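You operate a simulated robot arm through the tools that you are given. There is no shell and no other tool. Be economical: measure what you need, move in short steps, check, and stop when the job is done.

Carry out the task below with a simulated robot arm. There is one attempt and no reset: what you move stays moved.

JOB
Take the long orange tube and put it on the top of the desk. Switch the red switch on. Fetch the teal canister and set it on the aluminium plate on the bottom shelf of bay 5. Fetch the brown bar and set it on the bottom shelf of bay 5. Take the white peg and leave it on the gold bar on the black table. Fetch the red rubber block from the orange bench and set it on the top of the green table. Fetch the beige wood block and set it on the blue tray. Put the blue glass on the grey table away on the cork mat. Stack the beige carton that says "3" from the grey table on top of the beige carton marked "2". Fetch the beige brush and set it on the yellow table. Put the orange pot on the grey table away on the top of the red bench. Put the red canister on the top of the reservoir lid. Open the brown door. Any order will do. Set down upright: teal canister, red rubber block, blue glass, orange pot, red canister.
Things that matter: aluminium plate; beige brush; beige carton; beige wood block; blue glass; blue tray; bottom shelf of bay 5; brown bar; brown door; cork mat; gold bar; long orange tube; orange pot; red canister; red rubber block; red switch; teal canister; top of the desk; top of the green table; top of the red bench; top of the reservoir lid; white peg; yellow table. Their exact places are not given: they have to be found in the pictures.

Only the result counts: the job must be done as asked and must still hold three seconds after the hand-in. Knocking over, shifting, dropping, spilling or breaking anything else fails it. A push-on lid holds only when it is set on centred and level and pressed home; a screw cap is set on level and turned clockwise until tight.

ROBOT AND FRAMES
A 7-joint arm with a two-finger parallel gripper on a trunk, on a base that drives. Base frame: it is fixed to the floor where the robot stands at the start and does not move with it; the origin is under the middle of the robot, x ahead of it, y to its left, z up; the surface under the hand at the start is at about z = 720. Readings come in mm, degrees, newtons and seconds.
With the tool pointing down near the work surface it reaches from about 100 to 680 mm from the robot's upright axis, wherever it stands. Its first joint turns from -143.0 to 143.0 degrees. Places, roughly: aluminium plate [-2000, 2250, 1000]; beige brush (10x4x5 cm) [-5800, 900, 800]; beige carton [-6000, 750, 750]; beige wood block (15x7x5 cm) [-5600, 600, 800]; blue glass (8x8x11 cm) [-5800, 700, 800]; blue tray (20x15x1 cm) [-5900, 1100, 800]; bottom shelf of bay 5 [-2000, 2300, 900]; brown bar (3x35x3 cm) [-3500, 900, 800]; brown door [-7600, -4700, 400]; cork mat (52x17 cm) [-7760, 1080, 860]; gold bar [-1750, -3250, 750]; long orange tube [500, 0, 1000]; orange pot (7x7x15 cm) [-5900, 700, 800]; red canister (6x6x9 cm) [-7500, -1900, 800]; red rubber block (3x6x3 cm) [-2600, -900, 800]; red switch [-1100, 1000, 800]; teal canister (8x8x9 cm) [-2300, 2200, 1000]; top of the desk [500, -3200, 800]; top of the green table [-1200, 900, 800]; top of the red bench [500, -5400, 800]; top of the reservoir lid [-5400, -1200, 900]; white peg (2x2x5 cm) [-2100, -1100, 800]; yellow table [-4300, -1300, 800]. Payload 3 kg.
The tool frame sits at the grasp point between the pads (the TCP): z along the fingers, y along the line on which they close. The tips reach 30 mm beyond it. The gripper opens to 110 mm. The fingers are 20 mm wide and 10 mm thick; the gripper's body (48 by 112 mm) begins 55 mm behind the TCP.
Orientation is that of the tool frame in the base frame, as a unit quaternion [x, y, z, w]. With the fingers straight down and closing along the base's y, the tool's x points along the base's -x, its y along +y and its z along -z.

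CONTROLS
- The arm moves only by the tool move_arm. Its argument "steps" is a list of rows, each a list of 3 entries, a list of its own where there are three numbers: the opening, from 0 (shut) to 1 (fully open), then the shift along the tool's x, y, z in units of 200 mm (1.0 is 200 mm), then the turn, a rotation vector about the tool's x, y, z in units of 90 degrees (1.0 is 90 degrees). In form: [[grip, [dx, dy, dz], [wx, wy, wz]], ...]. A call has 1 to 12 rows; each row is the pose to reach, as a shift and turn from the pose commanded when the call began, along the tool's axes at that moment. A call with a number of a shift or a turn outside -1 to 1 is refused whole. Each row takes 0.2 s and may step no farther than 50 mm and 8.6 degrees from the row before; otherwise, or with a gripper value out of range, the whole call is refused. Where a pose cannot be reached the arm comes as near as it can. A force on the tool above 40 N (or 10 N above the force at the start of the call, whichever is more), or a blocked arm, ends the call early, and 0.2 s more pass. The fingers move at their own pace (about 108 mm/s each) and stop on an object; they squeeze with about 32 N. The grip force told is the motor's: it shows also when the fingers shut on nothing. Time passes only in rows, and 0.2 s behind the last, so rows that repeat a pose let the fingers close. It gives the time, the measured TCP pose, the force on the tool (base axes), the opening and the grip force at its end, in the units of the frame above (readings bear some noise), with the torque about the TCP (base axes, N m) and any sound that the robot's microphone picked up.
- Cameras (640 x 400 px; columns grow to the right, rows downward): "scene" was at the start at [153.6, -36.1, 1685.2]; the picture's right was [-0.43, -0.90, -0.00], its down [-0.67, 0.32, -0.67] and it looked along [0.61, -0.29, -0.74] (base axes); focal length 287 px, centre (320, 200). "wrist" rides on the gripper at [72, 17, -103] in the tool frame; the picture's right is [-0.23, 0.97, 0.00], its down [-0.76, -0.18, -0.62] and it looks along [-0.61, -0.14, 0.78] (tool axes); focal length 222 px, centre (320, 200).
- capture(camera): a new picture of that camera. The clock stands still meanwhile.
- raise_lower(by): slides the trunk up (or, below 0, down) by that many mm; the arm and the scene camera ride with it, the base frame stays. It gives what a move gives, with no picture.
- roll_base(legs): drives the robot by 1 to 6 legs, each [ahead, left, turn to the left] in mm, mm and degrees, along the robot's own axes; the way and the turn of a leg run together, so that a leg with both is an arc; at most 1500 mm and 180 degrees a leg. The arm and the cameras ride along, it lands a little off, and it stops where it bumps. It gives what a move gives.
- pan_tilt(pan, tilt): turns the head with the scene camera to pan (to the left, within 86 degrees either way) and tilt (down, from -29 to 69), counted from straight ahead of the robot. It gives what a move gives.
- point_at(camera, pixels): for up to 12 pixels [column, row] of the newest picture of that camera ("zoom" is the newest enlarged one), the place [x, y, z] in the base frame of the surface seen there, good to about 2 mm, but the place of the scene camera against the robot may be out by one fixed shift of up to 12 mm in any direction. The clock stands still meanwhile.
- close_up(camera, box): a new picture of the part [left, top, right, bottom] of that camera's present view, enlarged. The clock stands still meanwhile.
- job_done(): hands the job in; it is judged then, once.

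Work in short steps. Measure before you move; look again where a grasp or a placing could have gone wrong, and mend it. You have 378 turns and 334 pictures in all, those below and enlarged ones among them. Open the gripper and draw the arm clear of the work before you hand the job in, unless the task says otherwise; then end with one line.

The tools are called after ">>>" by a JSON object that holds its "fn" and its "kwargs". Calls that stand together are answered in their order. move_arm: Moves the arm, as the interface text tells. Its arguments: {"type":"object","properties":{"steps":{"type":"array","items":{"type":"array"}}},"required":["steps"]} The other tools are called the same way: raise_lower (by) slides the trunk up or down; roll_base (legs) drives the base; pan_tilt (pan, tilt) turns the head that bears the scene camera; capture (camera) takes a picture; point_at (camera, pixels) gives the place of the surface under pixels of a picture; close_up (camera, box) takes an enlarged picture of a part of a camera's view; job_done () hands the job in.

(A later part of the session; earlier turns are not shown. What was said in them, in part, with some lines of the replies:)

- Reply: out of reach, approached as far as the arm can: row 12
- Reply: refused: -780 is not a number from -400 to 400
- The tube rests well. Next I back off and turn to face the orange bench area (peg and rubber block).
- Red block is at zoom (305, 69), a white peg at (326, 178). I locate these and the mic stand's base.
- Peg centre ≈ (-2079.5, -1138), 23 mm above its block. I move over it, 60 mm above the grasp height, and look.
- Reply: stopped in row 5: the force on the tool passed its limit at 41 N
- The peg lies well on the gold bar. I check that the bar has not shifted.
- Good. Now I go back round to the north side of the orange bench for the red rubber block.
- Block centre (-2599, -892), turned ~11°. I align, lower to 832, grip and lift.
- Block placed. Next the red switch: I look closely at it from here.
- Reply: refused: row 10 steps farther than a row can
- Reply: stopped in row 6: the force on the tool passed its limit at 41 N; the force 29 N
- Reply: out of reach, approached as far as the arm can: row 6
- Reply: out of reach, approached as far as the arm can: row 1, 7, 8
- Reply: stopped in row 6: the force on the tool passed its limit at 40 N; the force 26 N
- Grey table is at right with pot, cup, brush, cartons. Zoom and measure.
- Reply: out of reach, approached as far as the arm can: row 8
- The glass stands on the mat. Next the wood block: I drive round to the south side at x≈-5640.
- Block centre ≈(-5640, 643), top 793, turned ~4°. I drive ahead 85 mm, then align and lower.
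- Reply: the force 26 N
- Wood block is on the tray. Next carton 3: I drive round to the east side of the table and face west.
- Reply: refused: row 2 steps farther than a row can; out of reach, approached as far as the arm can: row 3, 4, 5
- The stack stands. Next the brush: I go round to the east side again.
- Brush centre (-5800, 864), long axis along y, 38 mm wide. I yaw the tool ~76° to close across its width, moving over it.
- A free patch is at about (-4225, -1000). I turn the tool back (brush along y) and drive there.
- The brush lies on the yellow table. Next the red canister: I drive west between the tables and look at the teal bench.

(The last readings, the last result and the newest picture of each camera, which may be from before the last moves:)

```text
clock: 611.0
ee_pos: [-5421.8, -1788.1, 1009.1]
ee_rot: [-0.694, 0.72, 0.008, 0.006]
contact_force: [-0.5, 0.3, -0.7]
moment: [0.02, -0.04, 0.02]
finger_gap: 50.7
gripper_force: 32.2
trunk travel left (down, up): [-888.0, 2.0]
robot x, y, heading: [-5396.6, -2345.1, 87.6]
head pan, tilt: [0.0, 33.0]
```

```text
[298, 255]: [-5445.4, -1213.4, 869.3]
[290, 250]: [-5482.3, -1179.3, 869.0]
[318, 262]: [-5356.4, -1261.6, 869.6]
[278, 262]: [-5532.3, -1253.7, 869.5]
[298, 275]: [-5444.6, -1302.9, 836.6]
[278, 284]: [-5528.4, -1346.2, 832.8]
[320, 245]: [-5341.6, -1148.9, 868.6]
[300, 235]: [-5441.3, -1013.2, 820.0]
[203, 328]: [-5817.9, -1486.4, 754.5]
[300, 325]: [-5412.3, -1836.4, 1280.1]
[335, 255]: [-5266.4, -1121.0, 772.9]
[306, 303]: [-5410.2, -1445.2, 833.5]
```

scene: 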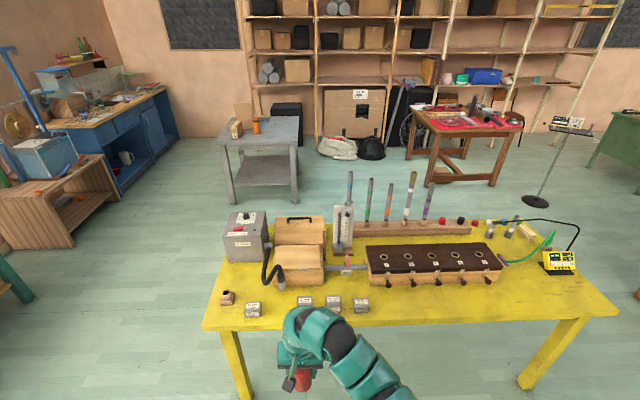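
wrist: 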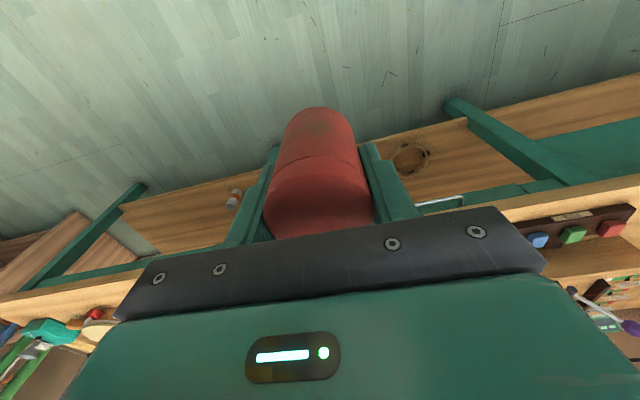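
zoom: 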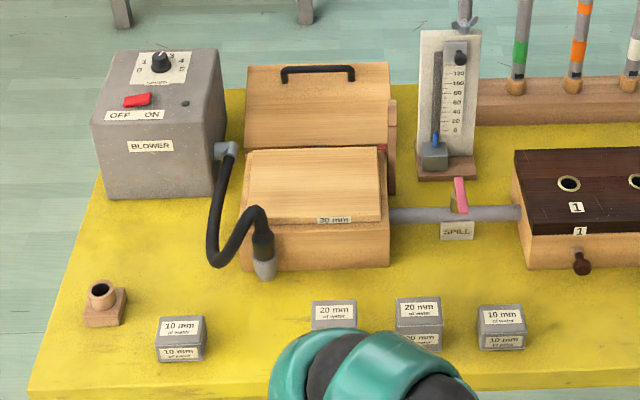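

The reservoir lid is the flat board, centre ≈(-5440, -1210), z≈862. I drive ahead 510 mm.

>>> {"fn": "roll_base", "kwargs": {"legs": [[0, 0, 2.4], [510, 0, 0]]}}

>>> {"fn": "capture", "kwargs": {"camera": "wrist"}}

```text
clock: 614.5
ee_pos: [-5449.0, -1262.9, 1005.9]
ee_rot: [0.712, -0.703, -0.008, -0.007]
contact_force: [0.6, -0.5, -1.3]
moment: [0.0, 0.0, -0.02]
finger_gap: 50.5
gripper_force: 32.5
trunk travel left (down, up): [-888.0, 2.0]
robot x, y, heading: [-5398.3, -1819.8, 90.3]
head pan, tilt: [0.0, 33.0]
```

```text
195 pictures are left
```

wrist: 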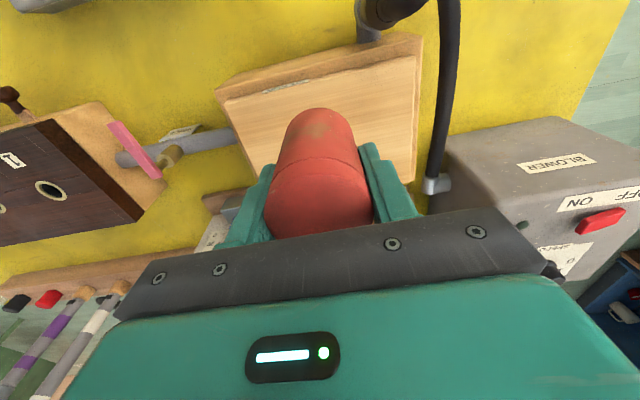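

>>> {"fn": "point_at", "kwargs": {"camera": "wrist", "pixels": [[220, 97], [420, 45], [400, 100], [255, 130], [405, 170], [395, 150], [235, 120], [240, 215], [445, 150], [500, 160], [375, 25]]}}

```text
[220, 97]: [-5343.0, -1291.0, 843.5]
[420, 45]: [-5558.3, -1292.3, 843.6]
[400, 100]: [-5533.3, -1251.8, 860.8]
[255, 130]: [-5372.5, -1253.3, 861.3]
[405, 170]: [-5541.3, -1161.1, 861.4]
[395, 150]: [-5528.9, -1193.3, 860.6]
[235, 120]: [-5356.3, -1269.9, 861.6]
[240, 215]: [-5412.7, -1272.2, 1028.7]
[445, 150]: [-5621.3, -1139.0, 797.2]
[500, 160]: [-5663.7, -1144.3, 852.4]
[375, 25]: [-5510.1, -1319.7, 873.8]
```

Lid: x -5545..-5345, y -1285..-1145, z 861. I extend 50 mm and lower 85 mm.

>>> {"fn": "move_arm", "kwargs": {"steps": [[0.0, [-0.125, 0, 0], [0, 0, 0]], [0.0, [-0.25, 0, 0.05], [0, 0, 0]], [0.0, [-0.25, 0, 0.2], [0, 0, 0]], [0.0, [-0.25, 0, 0.33], [0, 0, 0]], [0.0, [-0.25, 0, 0.42], [0, 0, 0]], [0.0, [-0.25, 0, 0.42], [0, 0, 0]]]}}

>>> {"fn": "move_arm", "kwargs": {"steps": [[0.0, [0, 0, 0.006], [0, 0, 0]], [0.0, [0, 0, 0.012], [0, 0, 0]], [0.0, [0, 0, 0.012], [0, 0, 0]]]}}

```text
clock: 615.9
ee_pos: [-5448.3, -1209.8, 924.4]
ee_rot: [0.71, -0.704, -0.008, -0.007]
contact_force: [0.5, -0.6, -1.8]
moment: [-0.01, 0.02, 0.0]
finger_gap: 50.4
gripper_force: 31.8
trunk travel left (down, up): [-888.0, 2.0]
robot x, y, heading: [-5396.6, -1816.2, 90.3]
head pan, tilt: [0.0, 33.0]
```

```text
clock: 616.7
ee_pos: [-5448.6, -1210.5, 922.6]
ee_rot: [0.711, -0.703, -0.008, -0.006]
contact_force: [0.2, 0.3, -1.1]
moment: [0.01, 0.0, -0.03]
finger_gap: 50.5
gripper_force: 31.8
trunk travel left (down, up): [-888.0, 2.0]
robot x, y, heading: [-5398.1, -1818.2, 90.4]
head pan, tilt: [0.0, 33.0]
```

>>> {"fn": "move_arm", "kwargs": {"steps": [[0.0, [0, 0, 0.008], [0, 0, 0]], [0.0, [0, 0, 0.016], [0, 0, 0]], [0.0, [0, 0, 0.02], [0, 0, 0]], [0.0, [0, 0, 0.02], [0, 0, 0]]]}}

```text
clock: 617.7
ee_pos: [-5450.0, -1211.0, 918.9]
ee_rot: [0.711, -0.703, -0.009, -0.008]
contact_force: [0.3, -1.4, 7.1]
moment: [-0.19, -0.12, -0.04]
finger_gap: 50.7
gripper_force: 31.7
trunk travel left (down, up): [-888.0, 2.0]
robot x, y, heading: [-5396.4, -1817.3, 90.6]
head pan, tilt: [0.0, 33.0]
```

Contact (7 N). I ease up 0.6 mm, release and rise.

>>> {"fn": "move_arm", "kwargs": {"steps": [[0.0, [0, 0, -0.004], [0, 0, 0]], [0.55, [0, 0, -0.004], [0, 0, 0]], [0.75, [0, 0, -0.004], [0, 0, 0]], [0.75, [0, 0, -0.004], [0, 0, 0]], [0.75, [0, 0, -0.15], [0, 0, 0]], [0.75, [0, 0, -0.33], [0, 0, 0]], [0.75, [0.1, 0, -0.45], [0, 0, 0]]]}}

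>>> {"fn": "capture", "kwargs": {"camera": "wrist"}}

```text
clock: 619.3
ee_pos: [-5445.7, -1234.3, 1006.0]
ee_rot: [0.711, -0.703, -0.007, -0.007]
contact_force: [1.3, -0.8, 0.2]
moment: [0.05, -0.01, -0.01]
finger_gap: 82.3
gripper_force: 0.0
trunk travel left (down, up): [-888.0, 2.0]
robot x, y, heading: [-5398.1, -1818.4, 90.3]
head pan, tilt: [0.0, 33.0]
```

```text
194 pictures are left
```

wrist: 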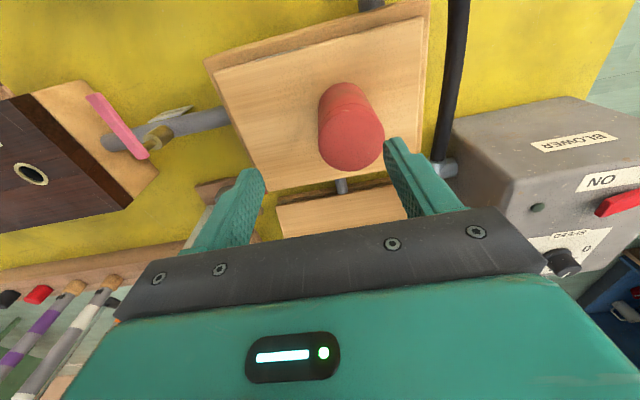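

The canister stands on the lid. Next the brown door: I back off, turn to the south-west and look.

>>> {"fn": "roll_base", "kwargs": {"legs": [[-550, 0, 0], [0, 0, 130]]}}

>>> {"fn": "pan_tilt", "kwargs": {"pan": 0, "tilt": 20}}

>>> {"fn": "capture", "kwargs": {"camera": "scene"}}

```text
clock: 627.8
ee_pos: [-5809.4, -2777.4, 1005.6]
ee_rot: [0.94, 0.341, -0.01, 0.005]
contact_force: [-0.3, -0.7, -0.3]
moment: [-0.03, -0.04, 0.02]
finger_gap: 82.6
gripper_force: 0.1
trunk travel left (down, up): [-888.0, 2.0]
robot x, y, heading: [-5391.2, -2372.1, -140.4]
head pan, tilt: [0.0, 33.0]
```

```text
clock: 628.5
ee_pos: [-5811.5, -2777.2, 1005.6]
ee_rot: [0.94, 0.342, -0.01, 0.004]
contact_force: [0.8, 0.9, -0.4]
moment: [-0.01, 0.03, -0.01]
finger_gap: 82.4
gripper_force: 0.0
trunk travel left (down, up): [-888.0, 2.0]
robot x, y, heading: [-5390.7, -2366.3, -140.1]
head pan, tilt: [0.0, 20.0]
```

```text
193 pictures are left
```

scene: 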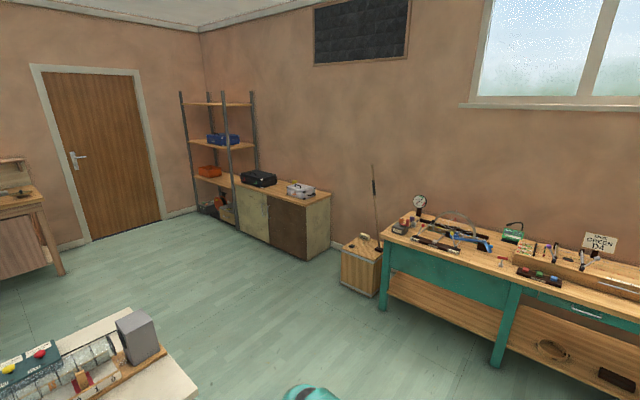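

The cabinet at (290, 225) has a cream and a brown door. Zoom and measure.

>>> {"fn": "close_up", "kwargs": {"camera": "scene", "box": [220, 165, 345, 265]}}

>>> {"fn": "point_at", "kwargs": {"camera": "scene", "pixels": [[288, 225], [270, 205], [306, 215], [306, 258], [270, 245], [240, 200], [330, 195], [345, 285], [360, 290], [380, 300]]}}

```text
4.00 times, centred on (282, 215) of scene
```

zoom: 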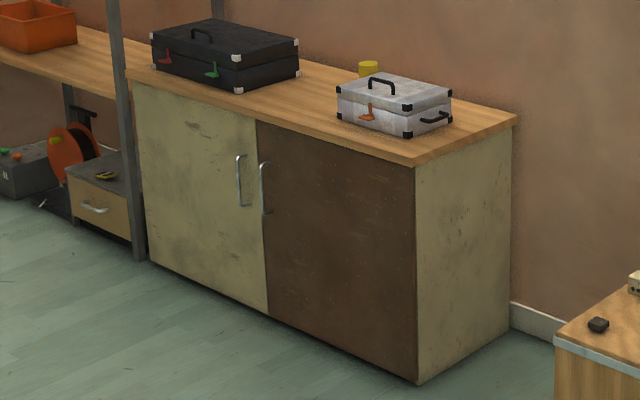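

```text
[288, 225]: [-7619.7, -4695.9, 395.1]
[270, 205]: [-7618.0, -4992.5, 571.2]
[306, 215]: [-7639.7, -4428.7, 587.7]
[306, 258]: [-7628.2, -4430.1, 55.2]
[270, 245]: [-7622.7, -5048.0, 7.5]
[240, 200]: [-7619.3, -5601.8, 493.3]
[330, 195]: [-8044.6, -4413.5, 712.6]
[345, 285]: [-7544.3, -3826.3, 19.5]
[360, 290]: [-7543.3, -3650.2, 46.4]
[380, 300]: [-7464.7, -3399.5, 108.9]
```

>>> {"fn": "point_at", "kwargs": {"camera": "scene", "pixels": [[195, 388], [110, 312], [150, 340], [60, 275], [10, 270]]}}

>>> {"fn": "point_at", "kwargs": {"camera": "zoom", "pixels": [[263, 165], [266, 210], [264, 188], [240, 180], [262, 240], [258, 125], [268, 310], [412, 170], [414, 375], [250, 200]]}}

```text
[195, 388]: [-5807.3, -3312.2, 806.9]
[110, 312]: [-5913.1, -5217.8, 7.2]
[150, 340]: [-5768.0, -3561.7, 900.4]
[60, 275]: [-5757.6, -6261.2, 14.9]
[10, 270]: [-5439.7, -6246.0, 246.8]
```

```text
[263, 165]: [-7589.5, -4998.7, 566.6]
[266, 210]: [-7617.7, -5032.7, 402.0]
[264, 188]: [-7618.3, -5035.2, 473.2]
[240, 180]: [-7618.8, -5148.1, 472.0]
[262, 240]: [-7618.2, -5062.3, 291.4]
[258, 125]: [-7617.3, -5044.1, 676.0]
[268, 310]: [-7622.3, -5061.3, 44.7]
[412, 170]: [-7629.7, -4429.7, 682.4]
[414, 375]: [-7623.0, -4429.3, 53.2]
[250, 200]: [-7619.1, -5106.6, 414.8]
```

Handle of the brown door: bar at (-7589, -4999), z ≈430–570; hinge side y≈-4430. I drive there, facing west.

>>> {"fn": "roll_base", "kwargs": {"legs": [[0, 0, -39.9], [1250, 0, 0], [0, 1310, 0], [0, 1310, 0]]}}

>>> {"fn": "pan_tilt", "kwargs": {"pan": 0, "tilt": 40}}

>>> {"fn": "capture", "kwargs": {"camera": "scene"}}

```text
clock: 649.1
ee_pos: [-7216.8, -5043.8, 1004.6]
ee_rot: [1.0, 0.012, -0.009, 0.001]
contact_force: [0.0, -0.4, -0.4]
moment: [0.01, 0.0, 0.01]
finger_gap: 82.5
gripper_force: 0.0
trunk travel left (down, up): [-888.0, 2.0]
robot x, y, heading: [-6635.9, -4989.1, -178.9]
head pan, tilt: [0.0, 20.0]
```

```text
clock: 650.0
ee_pos: [-7215.6, -5044.9, 1005.5]
ee_rot: [1.0, 0.012, -0.011, 0.001]
contact_force: [-0.5, 0.6, 0.0]
moment: [-0.02, -0.02, -0.02]
finger_gap: 82.6
gripper_force: 0.2
trunk travel left (down, up): [-888.0, 2.0]
robot x, y, heading: [-6635.7, -4987.7, -179.0]
head pan, tilt: [0.0, 40.0]
```

```text
191 pictures are left
```

scene: 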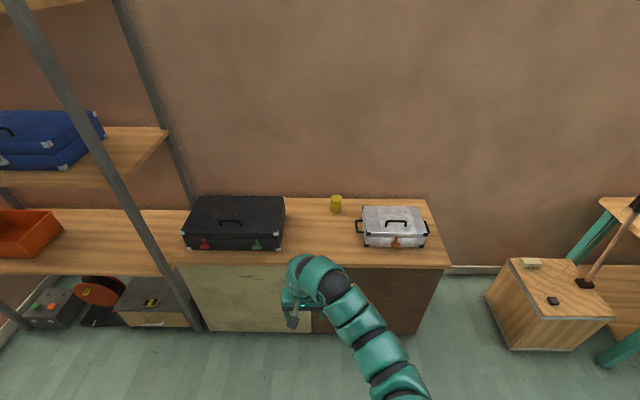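

I lower the trunk 400 mm and pitch the tool to level while extending.

>>> {"fn": "raise_lower", "kwargs": {"by": -400}}

>>> {"fn": "move_arm", "kwargs": {"steps": [[0.6, [-0.05, 0, 0], [0, -0.084, 0]], [0.6, [-0.1, 0, 0], [0, -0.168, 0]], [0.6, [-0.15, 0, 0], [0, -0.252, 0]], [0.6, [-0.2, 0, 0], [0, -0.336, 0]], [0.6, [-0.25, 0, 0], [0, -0.42, 0]], [0.6, [-0.3, 0, 0], [0, -0.504, 0]], [0.6, [-0.35, 0, 0], [0, -0.588, 0]], [0.6, [-0.4, 0, 0], [0, -0.672, 0]], [0.6, [-0.45, 0, 0], [0, -0.756, 0]], [0.6, [-0.5, 0, 0], [0, -0.84, 0]], [0.6, [-0.55, 0, 0], [0, -0.924, 0]], [0.6, [-0.6, 0, 0], [0, -1.0, 0]]]}}

>>> {"fn": "capture", "kwargs": {"camera": "wrist"}}

```text
clock: 653.8
ee_pos: [-7214.8, -5044.6, 605.2]
ee_rot: [1.0, 0.012, -0.011, 0.001]
contact_force: [-0.8, -0.2, 0.2]
moment: [0.0, 0.03, -0.02]
finger_gap: 82.5
gripper_force: 0.2
trunk travel left (down, up): [-488.0, 402.0]
robot x, y, heading: [-6629.4, -4988.5, -178.9]
head pan, tilt: [0.0, 40.0]
```

```text
clock: 656.4
ee_pos: [-7334.0, -5048.9, 608.0]
ee_rot: [-0.7, -0.009, 0.714, -0.009]
contact_force: [-0.2, -0.1, -0.7]
moment: [0.0, -0.02, -0.01]
finger_gap: 66.1
gripper_force: 0.0
trunk travel left (down, up): [-488.0, 402.0]
robot x, y, heading: [-6631.9, -4987.1, -179.0]
head pan, tilt: [0.0, 40.0]
```

```text
190 pictures are left
```

wrist: 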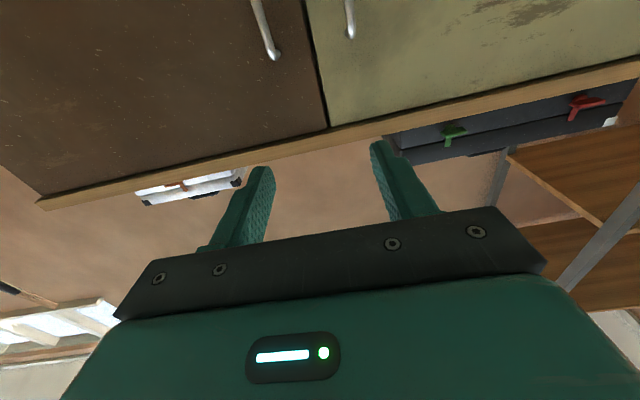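

>>> {"fn": "point_at", "kwargs": {"camera": "wrist", "pixels": [[265, 30], [275, 53], [258, 8], [262, 20], [350, 25], [347, 5], [328, 125], [330, 60], [240, 60], [280, 58]]}}

```text
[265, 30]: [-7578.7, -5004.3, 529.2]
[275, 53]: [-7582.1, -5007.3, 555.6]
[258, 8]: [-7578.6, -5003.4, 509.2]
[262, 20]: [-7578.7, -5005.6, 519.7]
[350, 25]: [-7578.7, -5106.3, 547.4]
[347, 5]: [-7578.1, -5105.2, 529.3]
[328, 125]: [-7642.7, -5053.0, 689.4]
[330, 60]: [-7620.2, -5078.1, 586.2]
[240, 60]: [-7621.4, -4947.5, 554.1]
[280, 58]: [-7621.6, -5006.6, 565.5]
```

Bar at y≈-5004, front x -7578, gap behind it ~28 mm. I lower to z≈505 and line up in y with a 45 mm opening.

>>> {"fn": "move_arm", "kwargs": {"steps": [[0.42, [0.13, -0.06, 0], [0, 0, 0]], [0.42, [0.26, -0.12, 0], [0, 0, 0]], [0.42, [0.39, -0.18, 0], [0, 0, 0]], [0.42, [0.515, -0.24, 0], [0, 0, 0]]]}}

>>> {"fn": "roll_base", "kwargs": {"legs": [[190, 0, 0]]}}

>>> {"fn": "capture", "kwargs": {"camera": "wrist"}}

```text
clock: 657.4
ee_pos: [-7339.9, -5000.3, 506.0]
ee_rot: [-0.699, -0.007, 0.715, -0.009]
contact_force: [-0.2, -0.3, 0.1]
moment: [0.0, -0.03, -0.01]
finger_gap: 46.5
gripper_force: 0.0
trunk travel left (down, up): [-488.0, 402.0]
robot x, y, heading: [-6629.6, -4990.3, -179.1]
head pan, tilt: [0.0, 40.0]
```

```text
clock: 658.9
ee_pos: [-7528.3, -5007.8, 506.3]
ee_rot: [-0.7, -0.009, 0.714, -0.011]
contact_force: [0.1, -0.8, -0.3]
moment: [-0.02, -0.04, 0.01]
finger_gap: 46.3
gripper_force: 0.1
trunk travel left (down, up): [-488.0, 402.0]
robot x, y, heading: [-6818.6, -4995.6, -178.7]
head pan, tilt: [0.0, 40.0]
```

```text
189 pictures are left
```

wrist: 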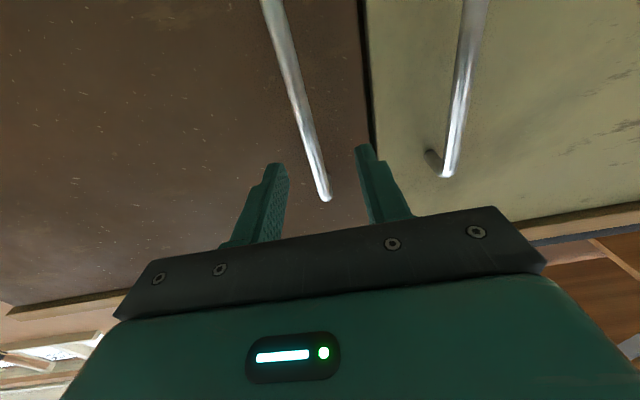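

>>> {"fn": "point_at", "kwargs": {"camera": "wrist", "pixels": [[300, 100], [310, 140], [320, 180], [324, 197], [455, 110], [440, 170]]}}

```text
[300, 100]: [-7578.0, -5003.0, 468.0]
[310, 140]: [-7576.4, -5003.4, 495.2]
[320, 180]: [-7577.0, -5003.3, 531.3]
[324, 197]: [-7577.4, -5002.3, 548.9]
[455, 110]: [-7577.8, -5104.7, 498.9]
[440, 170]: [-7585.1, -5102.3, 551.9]
```

I advance 50 mm and close on the bar.

>>> {"fn": "move_arm", "kwargs": {"steps": [[0.42, [0, -0.022, 0.12], [0, 0, 0]], [0.42, [0, -0.022, 0.245], [0, 0, 0]], [0.0, [0, -0.022, 0.245], [0, 0, 0]], [0.0, [0, -0.022, 0.245], [0, 0, 0]], [0.0, [0, -0.022, 0.245], [0, 0, 0]]]}}

```text
clock: 659.6
ee_pos: [-7559.6, -5024.1, 510.6]
ee_rot: [-0.703, -0.022, 0.711, -0.023]
contact_force: [0.2, -0.3, -1.5]
moment: [-0.04, 0.03, 0.02]
finger_gap: 0.0
gripper_force: 0.1
out of reach, approached as far as the arm can: row 2, 3
trunk travel left (down, up): [-488.0, 402.0]
robot x, y, heading: [-6819.3, -4992.4, -178.6]
head pan, tilt: [0.0, 40.0]
stopped in row 3: the force on the tool passed its limit at 62 N (the readings are from after the stop); the commanded pose is now the measured one
```

The arm ran out of reach and slid sideways. I look.

>>> {"fn": "capture", "kwargs": {"camera": "wrist"}}

```text
188 pictures are left
```

wrist: 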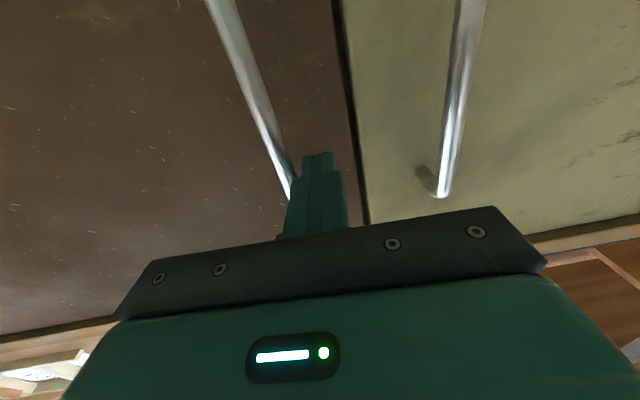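

Fingers closed beside the bar. I draw back 70 mm, open, drive 90 mm closer and re-measure.

>>> {"fn": "move_arm", "kwargs": {"steps": [[0.0, [0, 0, -0.15], [0, 0, 0]], [0.0, [0, 0, -0.35], [0, 0, 0]], [0.0, [0, 0, -0.55], [0, 0, 0]], [0.42, [0, -0.1, -0.7], [0, 0, 0]]]}}

>>> {"fn": "roll_base", "kwargs": {"legs": [[90, 0, 0]]}}

>>> {"fn": "capture", "kwargs": {"camera": "wrist"}}

```text
clock: 660.6
ee_pos: [-7433.1, -5004.9, 490.5]
ee_rot: [-0.702, -0.022, 0.712, -0.024]
contact_force: [0.2, 0.2, -0.1]
moment: [0.01, 0.02, 0.0]
finger_gap: 46.1
gripper_force: 0.2
out of reach, approached as far as the arm can: row 3, 4
trunk travel left (down, up): [-488.0, 402.0]
robot x, y, heading: [-6823.8, -4992.1, -178.3]
head pan, tilt: [0.0, 40.0]
```

```text
clock: 661.7
ee_pos: [-7523.2, -5007.5, 489.6]
ee_rot: [-0.702, -0.023, 0.712, -0.024]
contact_force: [0.7, 0.1, -0.1]
moment: [0.0, 0.02, 0.02]
finger_gap: 46.4
gripper_force: 0.0
trunk travel left (down, up): [-488.0, 402.0]
robot x, y, heading: [-6908.5, -4995.1, -178.5]
head pan, tilt: [0.0, 40.0]
```

```text
187 pictures are left
```

wrist: 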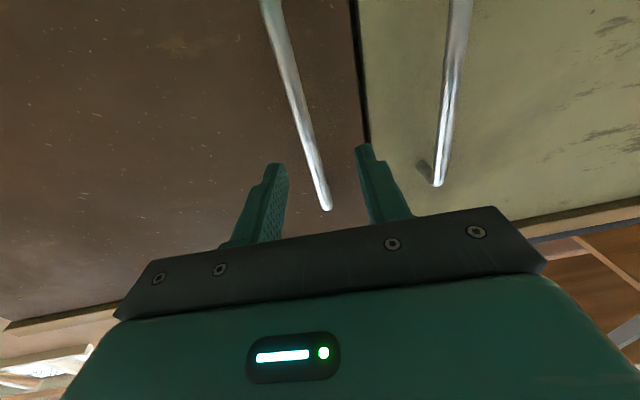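

Now within easy reach. I advance 55 mm with an 8 mm y correction and close.

>>> {"fn": "move_arm", "kwargs": {"steps": [[0.42, [0, -0.04, 0.1], [0, 0, 0]], [0.42, [0, -0.04, 0.27], [0, 0, 0]], [0.42, [0, -0.04, 0.27], [0, 0, 0]], [0.0, [0, -0.04, 0.27], [0, 0, 0]], [0.0, [0, -0.04, 0.27], [0, 0, 0]], [0.0, [0, -0.04, 0.27], [0, 0, 0]]]}}

>>> {"fn": "capture", "kwargs": {"camera": "wrist"}}

```text
clock: 663.1
ee_pos: [-7574.6, -5003.6, 490.3]
ee_rot: [-0.701, -0.022, 0.712, -0.024]
contact_force: [-0.9, 7.2, 1.7]
moment: [0.09, 0.26, -0.03]
finger_gap: 11.7
gripper_force: 45.1
trunk travel left (down, up): [-488.0, 402.0]
robot x, y, heading: [-6909.9, -4997.8, -178.6]
head pan, tilt: [0.0, 40.0]
```

```text
186 pictures are left
```

wrist: 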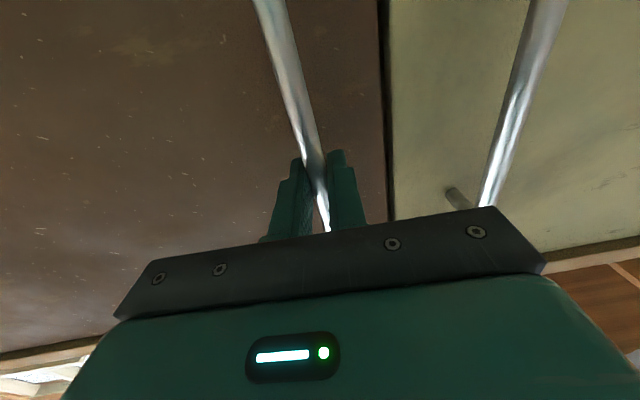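

The bar is gripped (11.7 mm). I pull by backing along the door's arc, first ~15°.

>>> {"fn": "roll_base", "kwargs": {"legs": [[-75, -4, 0], [-73, -12, 0]]}}

>>> {"fn": "capture", "kwargs": {"camera": "wrist"}}

```text
clock: 664.6
ee_pos: [-7471.6, -4984.6, 491.5]
ee_rot: [-0.701, -0.019, 0.712, -0.019]
contact_force: [-0.9, 2.1, -0.4]
moment: [-0.02, -0.28, 0.06]
finger_gap: 11.6
gripper_force: 45.0
trunk travel left (down, up): [-488.0, 402.0]
robot x, y, heading: [-6806.6, -4984.3, -178.7]
head pan, tilt: [0.0, 40.0]
stopped in leg 2: the force on the tool passed its limit at 42 N (the readings are from after the stop); the commanded pose is now the measured one
```

```text
185 pictures are left
```

wrist: 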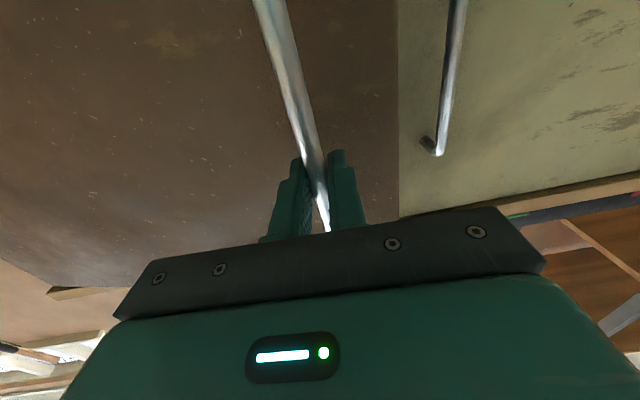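

The door is opening. I continue in small steps along the arc.

>>> {"fn": "roll_base", "kwargs": {"legs": [[-46, -5, 0], [-46, -9, 0]]}}

```text
clock: 665.8
ee_pos: [-7422.1, -4966.9, 491.4]
ee_rot: [-0.701, -0.014, 0.713, -0.012]
contact_force: [0.6, 1.7, -12.4]
moment: [-0.25, 0.73, -0.2]
finger_gap: 11.6
gripper_force: 44.9
trunk travel left (down, up): [-488.0, 402.0]
robot x, y, heading: [-6755.4, -4980.3, -178.9]
head pan, tilt: [0.0, 40.0]
stopped in leg 2: the force on the tool passed its limit at 44 N (the readings are from after the stop); the commanded pose is now the measured one
```

I account for the handle's stand-off; the next arc steps need more sideways motion.

>>> {"fn": "roll_base", "kwargs": {"legs": [[-28, -8, 0], [-28, -10, 0], [-31, -15, 0], [-31, -18, 0]]}}

```text
clock: 668.0
ee_pos: [-7326.4, -4922.5, 491.7]
ee_rot: [-0.7, -0.011, 0.714, -0.008]
contact_force: [-0.8, 1.2, -11.2]
moment: [-0.36, 0.35, -0.27]
finger_gap: 11.7
gripper_force: 45.3
trunk travel left (down, up): [-488.0, 402.0]
robot x, y, heading: [-6654.9, -4935.4, -178.9]
head pan, tilt: [0.0, 40.0]
stopped in leg 4: the force on the tool passed its limit at 41 N (the readings are from after the stop); the commanded pose is now the measured one
```

Door is ~27° open. I release the bar and withdraw; then I will push the door's free edge open from the inside.

>>> {"fn": "move_arm", "kwargs": {"steps": [[0.4, [0, 0, 0], [0, 0, 0]], [0.4, [0, 0, 0], [0, 0, 0]], [0.4, [0, 0, -0.15], [0, 0, 0]], [0.4, [0, 0, -0.3], [0, 0, 0]]]}}

>>> {"fn": "roll_base", "kwargs": {"legs": [[-120, 0, 0], [0, 170, 0]]}}

>>> {"fn": "capture", "kwargs": {"camera": "scene"}}

```text
clock: 669.0
ee_pos: [-7266.9, -4918.9, 489.4]
ee_rot: [-0.699, -0.011, 0.715, -0.008]
contact_force: [0.1, 0.9, 0.3]
moment: [0.01, -0.04, 0.01]
finger_gap: 44.0
gripper_force: 0.0
trunk travel left (down, up): [-488.0, 402.0]
robot x, y, heading: [-6654.9, -4931.5, -178.9]
head pan, tilt: [0.0, 40.0]
```

```text
clock: 671.2
ee_pos: [-7145.7, -5085.7, 489.4]
ee_rot: [-0.699, -0.013, 0.715, -0.01]
contact_force: [0.5, 0.3, -0.2]
moment: [0.0, -0.01, 0.0]
finger_gap: 43.9
gripper_force: 0.1
trunk travel left (down, up): [-488.0, 402.0]
robot x, y, heading: [-6536.3, -5092.2, -178.6]
head pan, tilt: [0.0, 40.0]
```

```text
184 pictures are left
```

scene: 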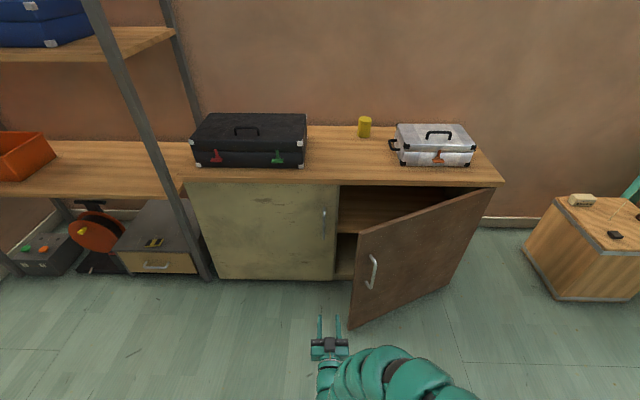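

The door stands partly open. I measure its free edge.

>>> {"fn": "point_at", "kwargs": {"camera": "scene", "pixels": [[358, 240], [352, 315], [490, 190], [371, 270], [340, 260], [322, 240]]}}

```text
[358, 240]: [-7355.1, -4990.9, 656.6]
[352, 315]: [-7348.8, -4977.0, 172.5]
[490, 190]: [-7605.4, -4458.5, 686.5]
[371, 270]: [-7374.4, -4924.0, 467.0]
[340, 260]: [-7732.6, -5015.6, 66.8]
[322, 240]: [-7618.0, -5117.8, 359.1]
```

Edge at about (-7352, -4984). I shut the fingers, drive in beside the edge, then push it along its arc.

>>> {"fn": "move_arm", "kwargs": {"steps": [[0.0, [0, 0, 0], [0, 0, 0]], [0.0, [0, 0, 0], [0, 0, 0]]]}}

>>> {"fn": "roll_base", "kwargs": {"legs": [[218, 0, 0], [0, -80, 0], [-127, -80, 0], [-109, -115, 0]]}}

>>> {"fn": "capture", "kwargs": {"camera": "scene"}}

```text
clock: 671.8
ee_pos: [-7146.4, -5085.2, 489.0]
ee_rot: [-0.7, -0.013, 0.714, -0.01]
contact_force: [0.4, 0.8, -0.2]
moment: [0.01, 0.01, 0.02]
finger_gap: 0.1
gripper_force: 32.4
trunk travel left (down, up): [-488.0, 402.0]
robot x, y, heading: [-6534.4, -5097.5, -178.4]
head pan, tilt: [0.0, 40.0]
```

```text
clock: 675.3
ee_pos: [-7241.1, -4932.5, 487.6]
ee_rot: [-0.701, -0.016, 0.713, -0.014]
contact_force: [-0.7, -0.1, 1.0]
moment: [0.02, -0.02, 0.03]
finger_gap: 0.0
gripper_force: 32.1
trunk travel left (down, up): [-488.0, 402.0]
robot x, y, heading: [-6633.3, -4941.2, -178.3]
head pan, tilt: [0.0, 40.0]
stopped in leg 3: the force on the tool passed its limit at 41 N (the readings are from after the stop); the commanded pose is now the measured one
```

```text
183 pictures are left
```

scene: 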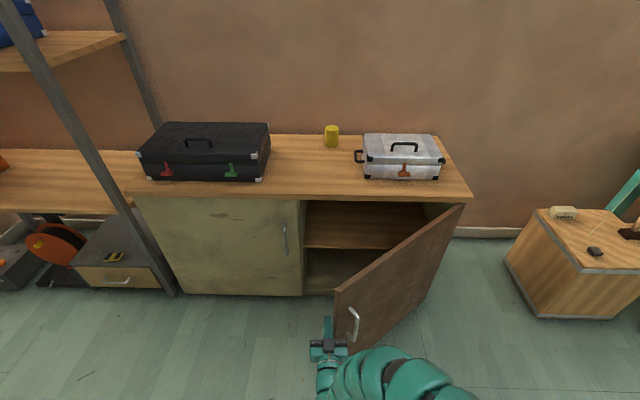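

It works; the door moves. I continue with shorter legs.

>>> {"fn": "roll_base", "kwargs": {"legs": [[-40, -30, 0], [-40, -38, 0], [-38, -45, 0], [-30, -50, 0], [-25, -50, 0], [-20, -50, 0]]}}

```text
clock: 679.0
ee_pos: [-7053.6, -4663.6, 487.1]
ee_rot: [-0.702, -0.015, 0.712, -0.014]
contact_force: [0.1, 0.4, 0.1]
moment: [-0.01, 0.04, 0.02]
finger_gap: 0.0
gripper_force: 32.1
trunk travel left (down, up): [-488.0, 402.0]
robot x, y, heading: [-6443.9, -4673.4, -178.5]
head pan, tilt: [0.0, 40.0]
```

>>> {"fn": "roll_base", "kwargs": {"legs": [[-10, -50, 0], [-5, -50, 0], [0, -45, 0]]}}

>>> {"fn": "capture", "kwargs": {"camera": "scene"}}

```text
clock: 680.9
ee_pos: [-7043.7, -4515.2, 488.5]
ee_rot: [-0.701, -0.015, 0.713, -0.014]
contact_force: [0.0, -0.8, 0.0]
moment: [0.04, -0.02, -0.01]
finger_gap: 0.4
gripper_force: 31.6
trunk travel left (down, up): [-488.0, 402.0]
robot x, y, heading: [-6436.0, -4522.6, -178.6]
head pan, tilt: [0.0, 40.0]
```

```text
182 pictures are left
```

scene: 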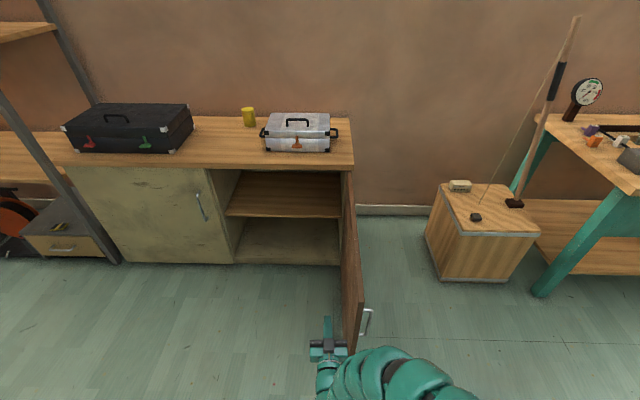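

The door is open about 85°. I move off it, raise the trunk, and bring the tool pointing down again.

>>> {"fn": "roll_base", "kwargs": {"legs": [[0, 60, 0], [-350, 0, 0]]}}

>>> {"fn": "raise_lower", "kwargs": {"by": 380}}

>>> {"fn": "move_arm", "kwargs": {"steps": [[0.5, [0, 0, 0], [0, 0.084, 0]], [0.5, [0, 0, 0], [0, 0.168, 0]], [0.5, [0, 0, 0], [0, 0.252, 0]], [0.5, [0, 0, 0], [0, 0.336, 0]], [0.5, [0, 0, 0], [0, 0.42, 0]], [0.5, [-0.1, 0, 0], [0, 0.504, 0]], [0.5, [-0.2, 0, 0], [0, 0.588, 0]], [0.5, [-0.3, 0, 0], [0, 0.672, 0]], [0.5, [-0.4, 0, 0], [0, 0.756, 0]], [0.5, [-0.5, 0, 0], [0, 0.84, 0]], [0.5, [-0.55, 0, 0], [0, 0.924, 0]], [0.5, [-0.6, 0, 0], [0, 1.0, 0]]]}}

```text
clock: 683.8
ee_pos: [-6691.8, -4560.9, 487.6]
ee_rot: [-0.701, -0.014, 0.713, -0.012]
contact_force: [0.7, -1.0, 0.0]
moment: [-0.01, -0.02, -0.04]
finger_gap: 0.0
gripper_force: 32.2
trunk travel left (down, up): [-488.0, 402.0]
robot x, y, heading: [-6084.1, -4576.2, -178.8]
head pan, tilt: [0.0, 40.0]
```

```text
clock: 687.4
ee_pos: [-6691.5, -4561.4, 868.4]
ee_rot: [-0.702, -0.013, 0.712, -0.011]
contact_force: [-0.5, 0.5, 0.6]
moment: [0.01, 0.0, -0.01]
finger_gap: 0.0
gripper_force: 31.7
trunk travel left (down, up): [-868.0, 22.0]
robot x, y, heading: [-6083.5, -4570.7, -178.7]
head pan, tilt: [0.0, 40.0]
```

```text
clock: 690.0
ee_pos: [-6693.7, -4563.2, 982.2]
ee_rot: [1.0, 0.018, -0.005, -0.001]
contact_force: [0.0, -0.9, 0.3]
moment: [0.01, 0.02, 0.0]
finger_gap: 55.0
gripper_force: 0.0
out of reach, approached as far as the arm can: row 1, 2, 3, 4, 5, 6, 7, 8, 9, 10, 11, 12
trunk travel left (down, up): [-868.0, 22.0]
robot x, y, heading: [-6082.4, -4574.1, -178.8]
head pan, tilt: [0.0, 40.0]
```

Now the orange pot. I drive back north along x≈-6500 to the south side of the grey table.

>>> {"fn": "roll_base", "kwargs": {"legs": [[430, 0, 0], [0, 0, -91.2], [1490, 0, 0], [1490, 0, 0], [1480, 0, 0], [0, -600, 0]]}}

>>> {"fn": "capture", "kwargs": {"camera": "wrist"}}

```text
clock: 720.7
ee_pos: [-5842.3, 533.8, 981.5]
ee_rot: [0.709, -0.705, -0.004, -0.005]
contact_force: [0.0, 0.5, -0.2]
moment: [0.03, 0.04, -0.01]
finger_gap: 55.1
gripper_force: 0.1
trunk travel left (down, up): [-868.0, 22.0]
robot x, y, heading: [-5867.1, -76.1, 89.5]
head pan, tilt: [0.0, 40.0]
```

```text
181 pictures are left
```

wrist: 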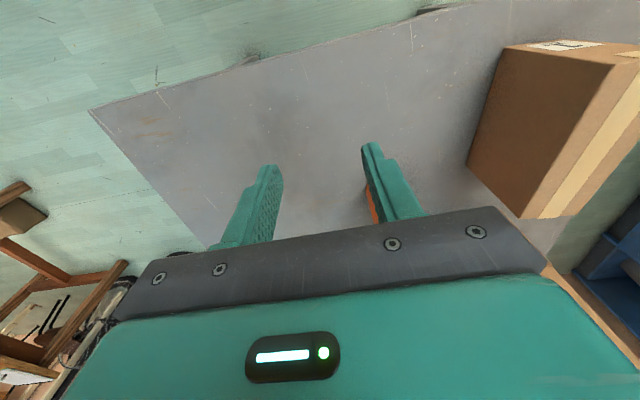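

>>> {"fn": "roll_base", "kwargs": {"legs": [[193, 85, 0]]}}

>>> {"fn": "move_arm", "kwargs": {"steps": [[1.0, [0, 0, 0], [0, 0, 0]], [1.0, [0, 0, 0], [0, 0, 0]]]}}

>>> {"fn": "capture", "kwargs": {"camera": "wrist"}}

```text
clock: 722.4
ee_pos: [-5919.5, 730.4, 981.7]
ee_rot: [-0.706, 0.708, 0.003, 0.005]
contact_force: [-0.1, 0.7, -0.1]
moment: [-0.01, -0.02, -0.03]
finger_gap: 55.1
gripper_force: 0.0
trunk travel left (down, up): [-868.0, 22.0]
robot x, y, heading: [-5951.9, 117.5, 89.1]
head pan, tilt: [0.0, 40.0]
```

```text
clock: 723.0
ee_pos: [-5919.6, 729.7, 982.4]
ee_rot: [-0.706, 0.708, 0.004, 0.006]
contact_force: [0.3, -0.1, -0.2]
moment: [0.01, -0.02, 0.01]
finger_gap: 110.1
gripper_force: 0.1
trunk travel left (down, up): [-868.0, 22.0]
robot x, y, heading: [-5954.3, 118.0, 89.2]
head pan, tilt: [0.0, 40.0]
```

```text
180 pictures are left
```

wrist: 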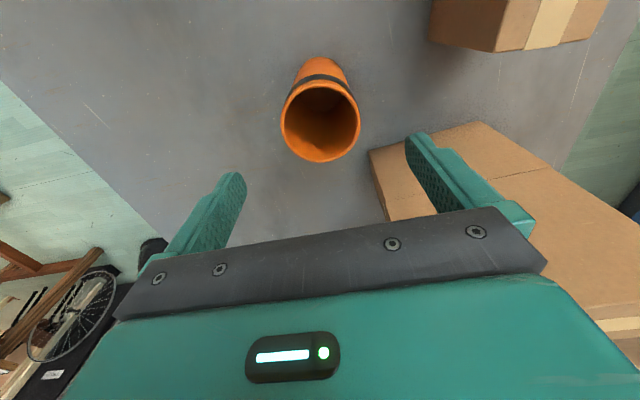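

>>> {"fn": "point_at", "kwargs": {"camera": "wrist", "pixels": [[283, 120], [358, 125], [322, 90], [320, 160], [372, 158], [388, 215], [470, 125], [480, 180], [500, 45], [440, 40]]}}

```text
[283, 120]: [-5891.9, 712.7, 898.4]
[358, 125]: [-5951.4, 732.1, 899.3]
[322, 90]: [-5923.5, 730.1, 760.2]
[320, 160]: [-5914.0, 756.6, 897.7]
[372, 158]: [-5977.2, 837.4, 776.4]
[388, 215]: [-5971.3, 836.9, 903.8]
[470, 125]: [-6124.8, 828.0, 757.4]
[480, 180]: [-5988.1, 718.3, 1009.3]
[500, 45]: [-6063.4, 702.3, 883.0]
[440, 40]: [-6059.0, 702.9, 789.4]
```

Pot centre (-5921, 724), rim 898. I lower to 862, grip and lift.

>>> {"fn": "move_arm", "kwargs": {"steps": [[0.9, [0.03, 0.008, 0.2], [0, 0, 0]], [0.9, [0.03, 0.008, 0.4], [0, 0, 0]], [0.9, [0.03, 0.008, 0.6], [0, 0, 0]], [0.0, [0.03, 0.008, 0.6], [0, 0, 0]], [0.0, [0.03, 0.008, 0.6], [0, 0, 0]], [0.0, [0.03, 0.008, 0.6], [0, 0, 0]], [0.0, [0.03, 0.008, 0.45], [0, 0, 0]], [0.0, [0.03, 0.008, 0.25], [0, 0, 0]], [0.0, [0.03, 0.008, 0.05], [0, 0, 0]], [0.0, [0.03, 0.008, -0.15], [0, 0, 0]], [0.0, [0.03, 0.008, -0.3], [0, 0, 0]]]}}

>>> {"fn": "capture", "kwargs": {"camera": "wrist"}}

```text
clock: 725.4
ee_pos: [-5928.0, 746.2, 1031.6]
ee_rot: [-0.706, 0.708, 0.002, 0.004]
contact_force: [0.0, -0.9, -2.2]
moment: [0.0, -0.01, 0.0]
finger_gap: 67.5
gripper_force: 32.1
out of reach, approached as far as the arm can: row 10, 11
trunk travel left (down, up): [-868.0, 22.0]
robot x, y, heading: [-5957.2, 115.8, 89.0]
head pan, tilt: [0.0, 40.0]
```

```text
179 pictures are left
```

wrist: 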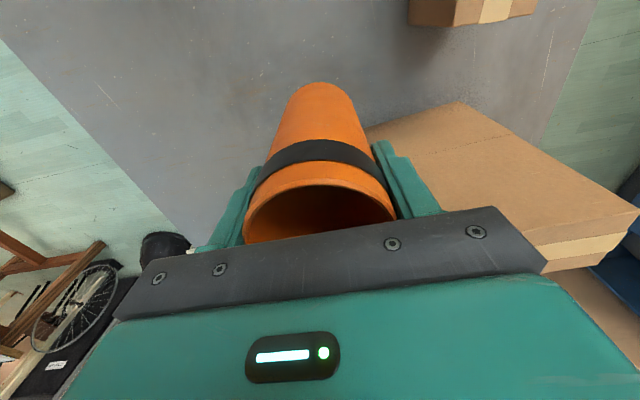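

Held. I back off and travel east along y≈-130, then will go south to the red bench.

>>> {"fn": "roll_base", "kwargs": {"legs": [[-250, 0, 0], [0, 0, -89], [1450, 0, 0], [1450, 0, 0], [1400, 0, 0], [850, 0, 0]]}}

```text
clock: 755.1
ee_pos: [-229.2, -260.2, 1032.1]
ee_rot: [0.01, 1.0, -0.002, 0.005]
contact_force: [-0.4, 0.2, -1.6]
moment: [-0.03, 0.03, 0.03]
finger_gap: 67.3
gripper_force: 31.9
trunk travel left (down, up): [-868.0, 22.0]
robot x, y, heading: [-856.6, -221.9, -1.9]
head pan, tilt: [0.0, 40.0]
```

>>> {"fn": "roll_base", "kwargs": {"legs": [[0, -1400, 1.9], [0, -1400, 0], [0, -1400, 0], [0, -700, 0]]}}

>>> {"fn": "pan_tilt", "kwargs": {"pan": 0, "tilt": 32}}

>>> {"fn": "capture", "kwargs": {"camera": "scene"}}

```text
clock: 778.9
ee_pos: [-250.2, -5193.2, 1033.0]
ee_rot: [-0.004, 1.0, -0.001, 0.006]
contact_force: [0.8, -0.1, -2.0]
moment: [0.01, 0.01, 0.0]
finger_gap: 67.2
gripper_force: 32.0
trunk travel left (down, up): [-868.0, 22.0]
robot x, y, heading: [-875.9, -5180.7, -0.4]
head pan, tilt: [0.0, 40.0]
```

```text
clock: 779.6
ee_pos: [-249.7, -5192.1, 1033.2]
ee_rot: [-0.005, 1.0, -0.002, 0.006]
contact_force: [-0.5, -0.4, -2.0]
moment: [0.03, -0.01, -0.04]
finger_gap: 67.3
gripper_force: 32.0
trunk travel left (down, up): [-868.0, 22.0]
robot x, y, heading: [-879.1, -5178.2, -0.2]
head pan, tilt: [0.0, 32.0]
```

```text
178 pictures are left
```

scene: 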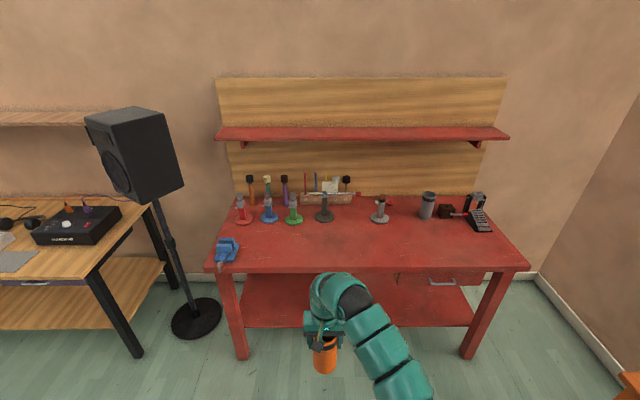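

Red bench's front area is free around (400, 245). I measure.

>>> {"fn": "point_at", "kwargs": {"camera": "scene", "pixels": [[400, 245], [340, 250], [210, 268], [528, 268], [300, 268], [380, 220], [225, 250], [300, 135], [450, 240]]}}

```text
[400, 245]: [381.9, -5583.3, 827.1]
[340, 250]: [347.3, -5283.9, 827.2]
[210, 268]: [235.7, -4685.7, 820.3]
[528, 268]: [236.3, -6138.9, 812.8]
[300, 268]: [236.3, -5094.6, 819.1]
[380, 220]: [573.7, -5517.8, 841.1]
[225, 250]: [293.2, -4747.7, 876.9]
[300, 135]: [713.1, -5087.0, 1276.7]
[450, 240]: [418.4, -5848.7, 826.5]
```

Spot (385, -5300), bench z≈820. I drive right 108 and ahead 633.

>>> {"fn": "roll_base", "kwargs": {"legs": [[0, -108, 0.2], [633, 0, 0]]}}

>>> {"fn": "move_arm", "kwargs": {"steps": [[0.0, [0, 0, 0.1], [0, 0, 0]], [0.0, [0, 0, 0.2], [0, 0, 0]], [0.0, [0, 0, 0.3], [0, 0, 0]], [0.0, [0, 0, 0.4], [0, 0, 0]]]}}

>>> {"fn": "capture", "kwargs": {"camera": "wrist"}}

```text
clock: 783.9
ee_pos: [369.9, -5324.9, 1032.2]
ee_rot: [0.007, 1.0, -0.002, 0.005]
contact_force: [-0.9, 0.1, -2.2]
moment: [0.01, 0.03, 0.0]
finger_gap: 67.4
gripper_force: 31.8
trunk travel left (down, up): [-868.0, 22.0]
robot x, y, heading: [-254.4, -5293.4, -1.6]
head pan, tilt: [0.0, 32.0]
```

```text
clock: 784.9
ee_pos: [369.9, -5327.4, 951.6]
ee_rot: [0.006, 1.0, -0.002, 0.005]
contact_force: [-0.7, -0.9, -1.2]
moment: [0.0, 0.0, 0.01]
finger_gap: 67.1
gripper_force: 32.1
trunk travel left (down, up): [-868.0, 22.0]
robot x, y, heading: [-259.3, -5296.9, -1.2]
head pan, tilt: [0.0, 32.0]
```

```text
177 pictures are left
```

wrist: 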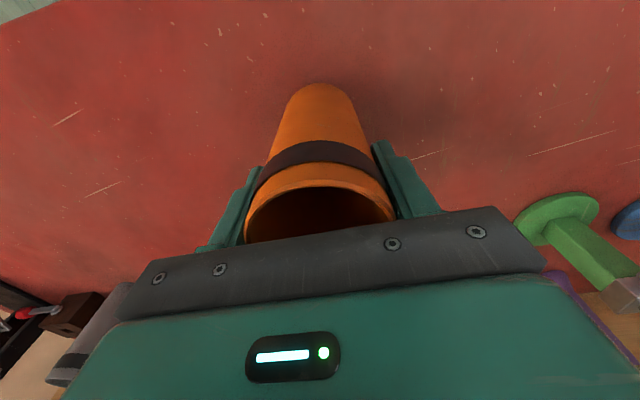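

>>> {"fn": "point_at", "kwargs": {"camera": "wrist", "pixels": [[400, 110], [240, 110], [320, 60], [540, 220]]}}

>>> {"fn": "move_arm", "kwargs": {"steps": [[0.0, [0, 0, 0.04], [0, 0, 0]], [0.0, [0, 0, 0.065], [0, 0, 0]], [0.0, [0, 0, 0.07], [0, 0, 0]], [0.0, [0, 0, 0.07], [0, 0, 0]]]}}

```text
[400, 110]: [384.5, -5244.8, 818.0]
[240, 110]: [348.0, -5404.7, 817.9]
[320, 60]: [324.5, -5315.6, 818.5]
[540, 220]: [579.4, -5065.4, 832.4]
```

```text
clock: 785.9
ee_pos: [368.7, -5325.3, 936.9]
ee_rot: [0.006, 1.0, -0.002, 0.005]
contact_force: [0.0, -0.4, -2.0]
moment: [0.01, 0.01, -0.02]
finger_gap: 67.1
gripper_force: 32.1
trunk travel left (down, up): [-868.0, 22.0]
robot x, y, heading: [-260.9, -5296.9, -1.6]
head pan, tilt: [0.0, 32.0]
```

Bench is at 818, so contact is expected near 932. I creep down.

>>> {"fn": "move_arm", "kwargs": {"steps": [[0.0, [0, 0, 0.01], [0, 0, 0]], [0.0, [0, 0, 0.018], [0, 0, 0]], [0.0, [0, 0, 0.024], [0, 0, 0]], [0.0, [0, 0, 0.024], [0, 0, 0]]]}}

```text
clock: 786.9
ee_pos: [369.7, -5324.4, 932.6]
ee_rot: [0.006, 1.0, -0.002, 0.004]
contact_force: [0.7, -0.2, -1.0]
moment: [0.03, 0.0, 0.04]
finger_gap: 67.4
gripper_force: 32.0
trunk travel left (down, up): [-868.0, 22.0]
robot x, y, heading: [-259.8, -5292.8, -1.2]
head pan, tilt: [0.0, 32.0]
```

>>> {"fn": "move_arm", "kwargs": {"steps": [[0.0, [0, 0, 0.006], [0, 0, 0]], [0.0, [0, 0, 0.012], [0, 0, 0]], [0.0, [0, 0, 0.012], [0, 0, 0]]]}}

```text
clock: 787.7
ee_pos: [369.4, -5325.5, 932.3]
ee_rot: [0.006, 1.0, -0.002, 0.007]
contact_force: [3.0, -1.0, 18.5]
moment: [0.46, -0.52, -0.12]
finger_gap: 67.0
gripper_force: 31.8
trunk travel left (down, up): [-868.0, 22.0]
robot x, y, heading: [-261.0, -5294.4, -1.4]
head pan, tilt: [0.0, 32.0]
```

Contact. I ease up 1.6 mm, release, and rise straight up above the rim.

>>> {"fn": "move_arm", "kwargs": {"steps": [[0.0, [0, 0, -0.008], [0, 0, 0]], [0.75, [0, 0, -0.008], [0, 0, 0]], [0.9, [0, 0, -0.008], [0, 0, 0]], [0.9, [0, 0, -0.008], [0, 0, 0]], [0.9, [0, 0, -0.15], [0, 0, 0]], [0.9, [0, 0, -0.33], [0, 0, 0]], [0.9, [0, 0, -0.45], [0, 0, 0]]]}}

>>> {"fn": "capture", "kwargs": {"camera": "wrist"}}

```text
clock: 789.3
ee_pos: [366.8, -5327.6, 1022.0]
ee_rot: [0.006, 1.0, -0.002, 0.006]
contact_force: [0.7, 0.6, -0.2]
moment: [0.0, 0.0, -0.03]
finger_gap: 99.2
gripper_force: 0.1
trunk travel left (down, up): [-868.0, 22.0]
robot x, y, heading: [-260.5, -5297.3, -1.4]
head pan, tilt: [0.0, 32.0]
```

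```text
176 pictures are left
```

wrist: 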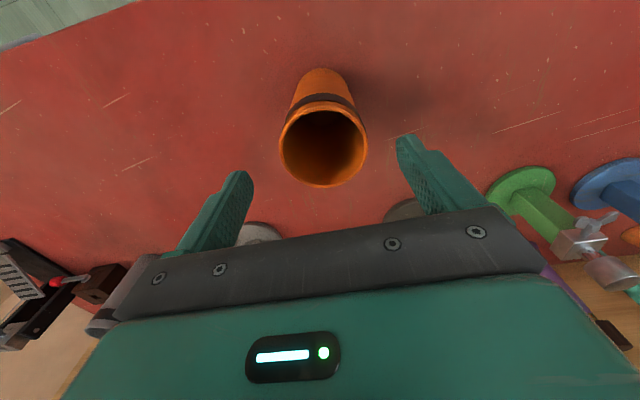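

The pot stands. I back off and take a look at the desk to make sure the tube still lies well.

>>> {"fn": "roll_base", "kwargs": {"legs": [[-500, 0, 1.4], [0, 1500, 0]]}}

>>> {"fn": "pan_tilt", "kwargs": {"pan": 40, "tilt": 28}}

>>> {"fn": "capture", "kwargs": {"camera": "scene"}}

```text
clock: 799.1
ee_pos: [-110.0, -3858.6, 1021.0]
ee_rot: [0.013, 1.0, -0.002, 0.005]
contact_force: [0.2, 0.9, -0.2]
moment: [-0.02, -0.01, 0.02]
finger_gap: 99.0
gripper_force: 0.1
trunk travel left (down, up): [-868.0, 22.0]
robot x, y, heading: [-735.0, -3822.0, -2.2]
head pan, tilt: [0.0, 32.0]
```

```text
clock: 800.2
ee_pos: [-107.9, -3859.3, 1020.9]
ee_rot: [0.011, 1.0, -0.002, 0.005]
contact_force: [0.2, -0.1, -0.2]
moment: [0.03, -0.01, 0.01]
finger_gap: 99.1
gripper_force: 0.0
trunk travel left (down, up): [-868.0, 22.0]
robot x, y, heading: [-737.4, -3819.8, -1.9]
head pan, tilt: [40.0, 28.0]
```

```text
175 pictures are left
```

scene: 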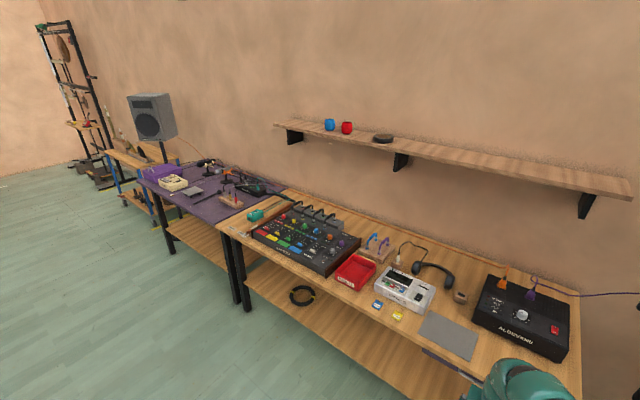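

>>> {"fn": "close_up", "kwargs": {"camera": "scene", "box": [210, 185, 310, 250]}}

```text
6.15 times, centred on (260, 218) of scene
```

zoom: 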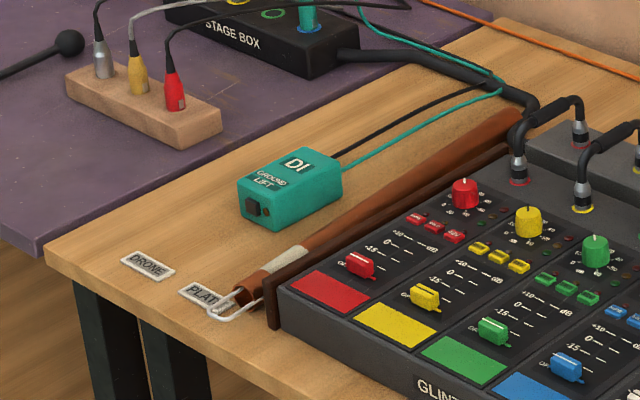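

Every item of the job has been carried out, the gripper is open and the arm is clear of the work. I hand in.

>>> {"fn": "job_done", "kwargs": {}}

```text
The job is handed in.
```

I carried out all thirteen parts of the job and handed it in. The long orange tube fell to the floor once on the way; I picked it up and laid it on the desk.
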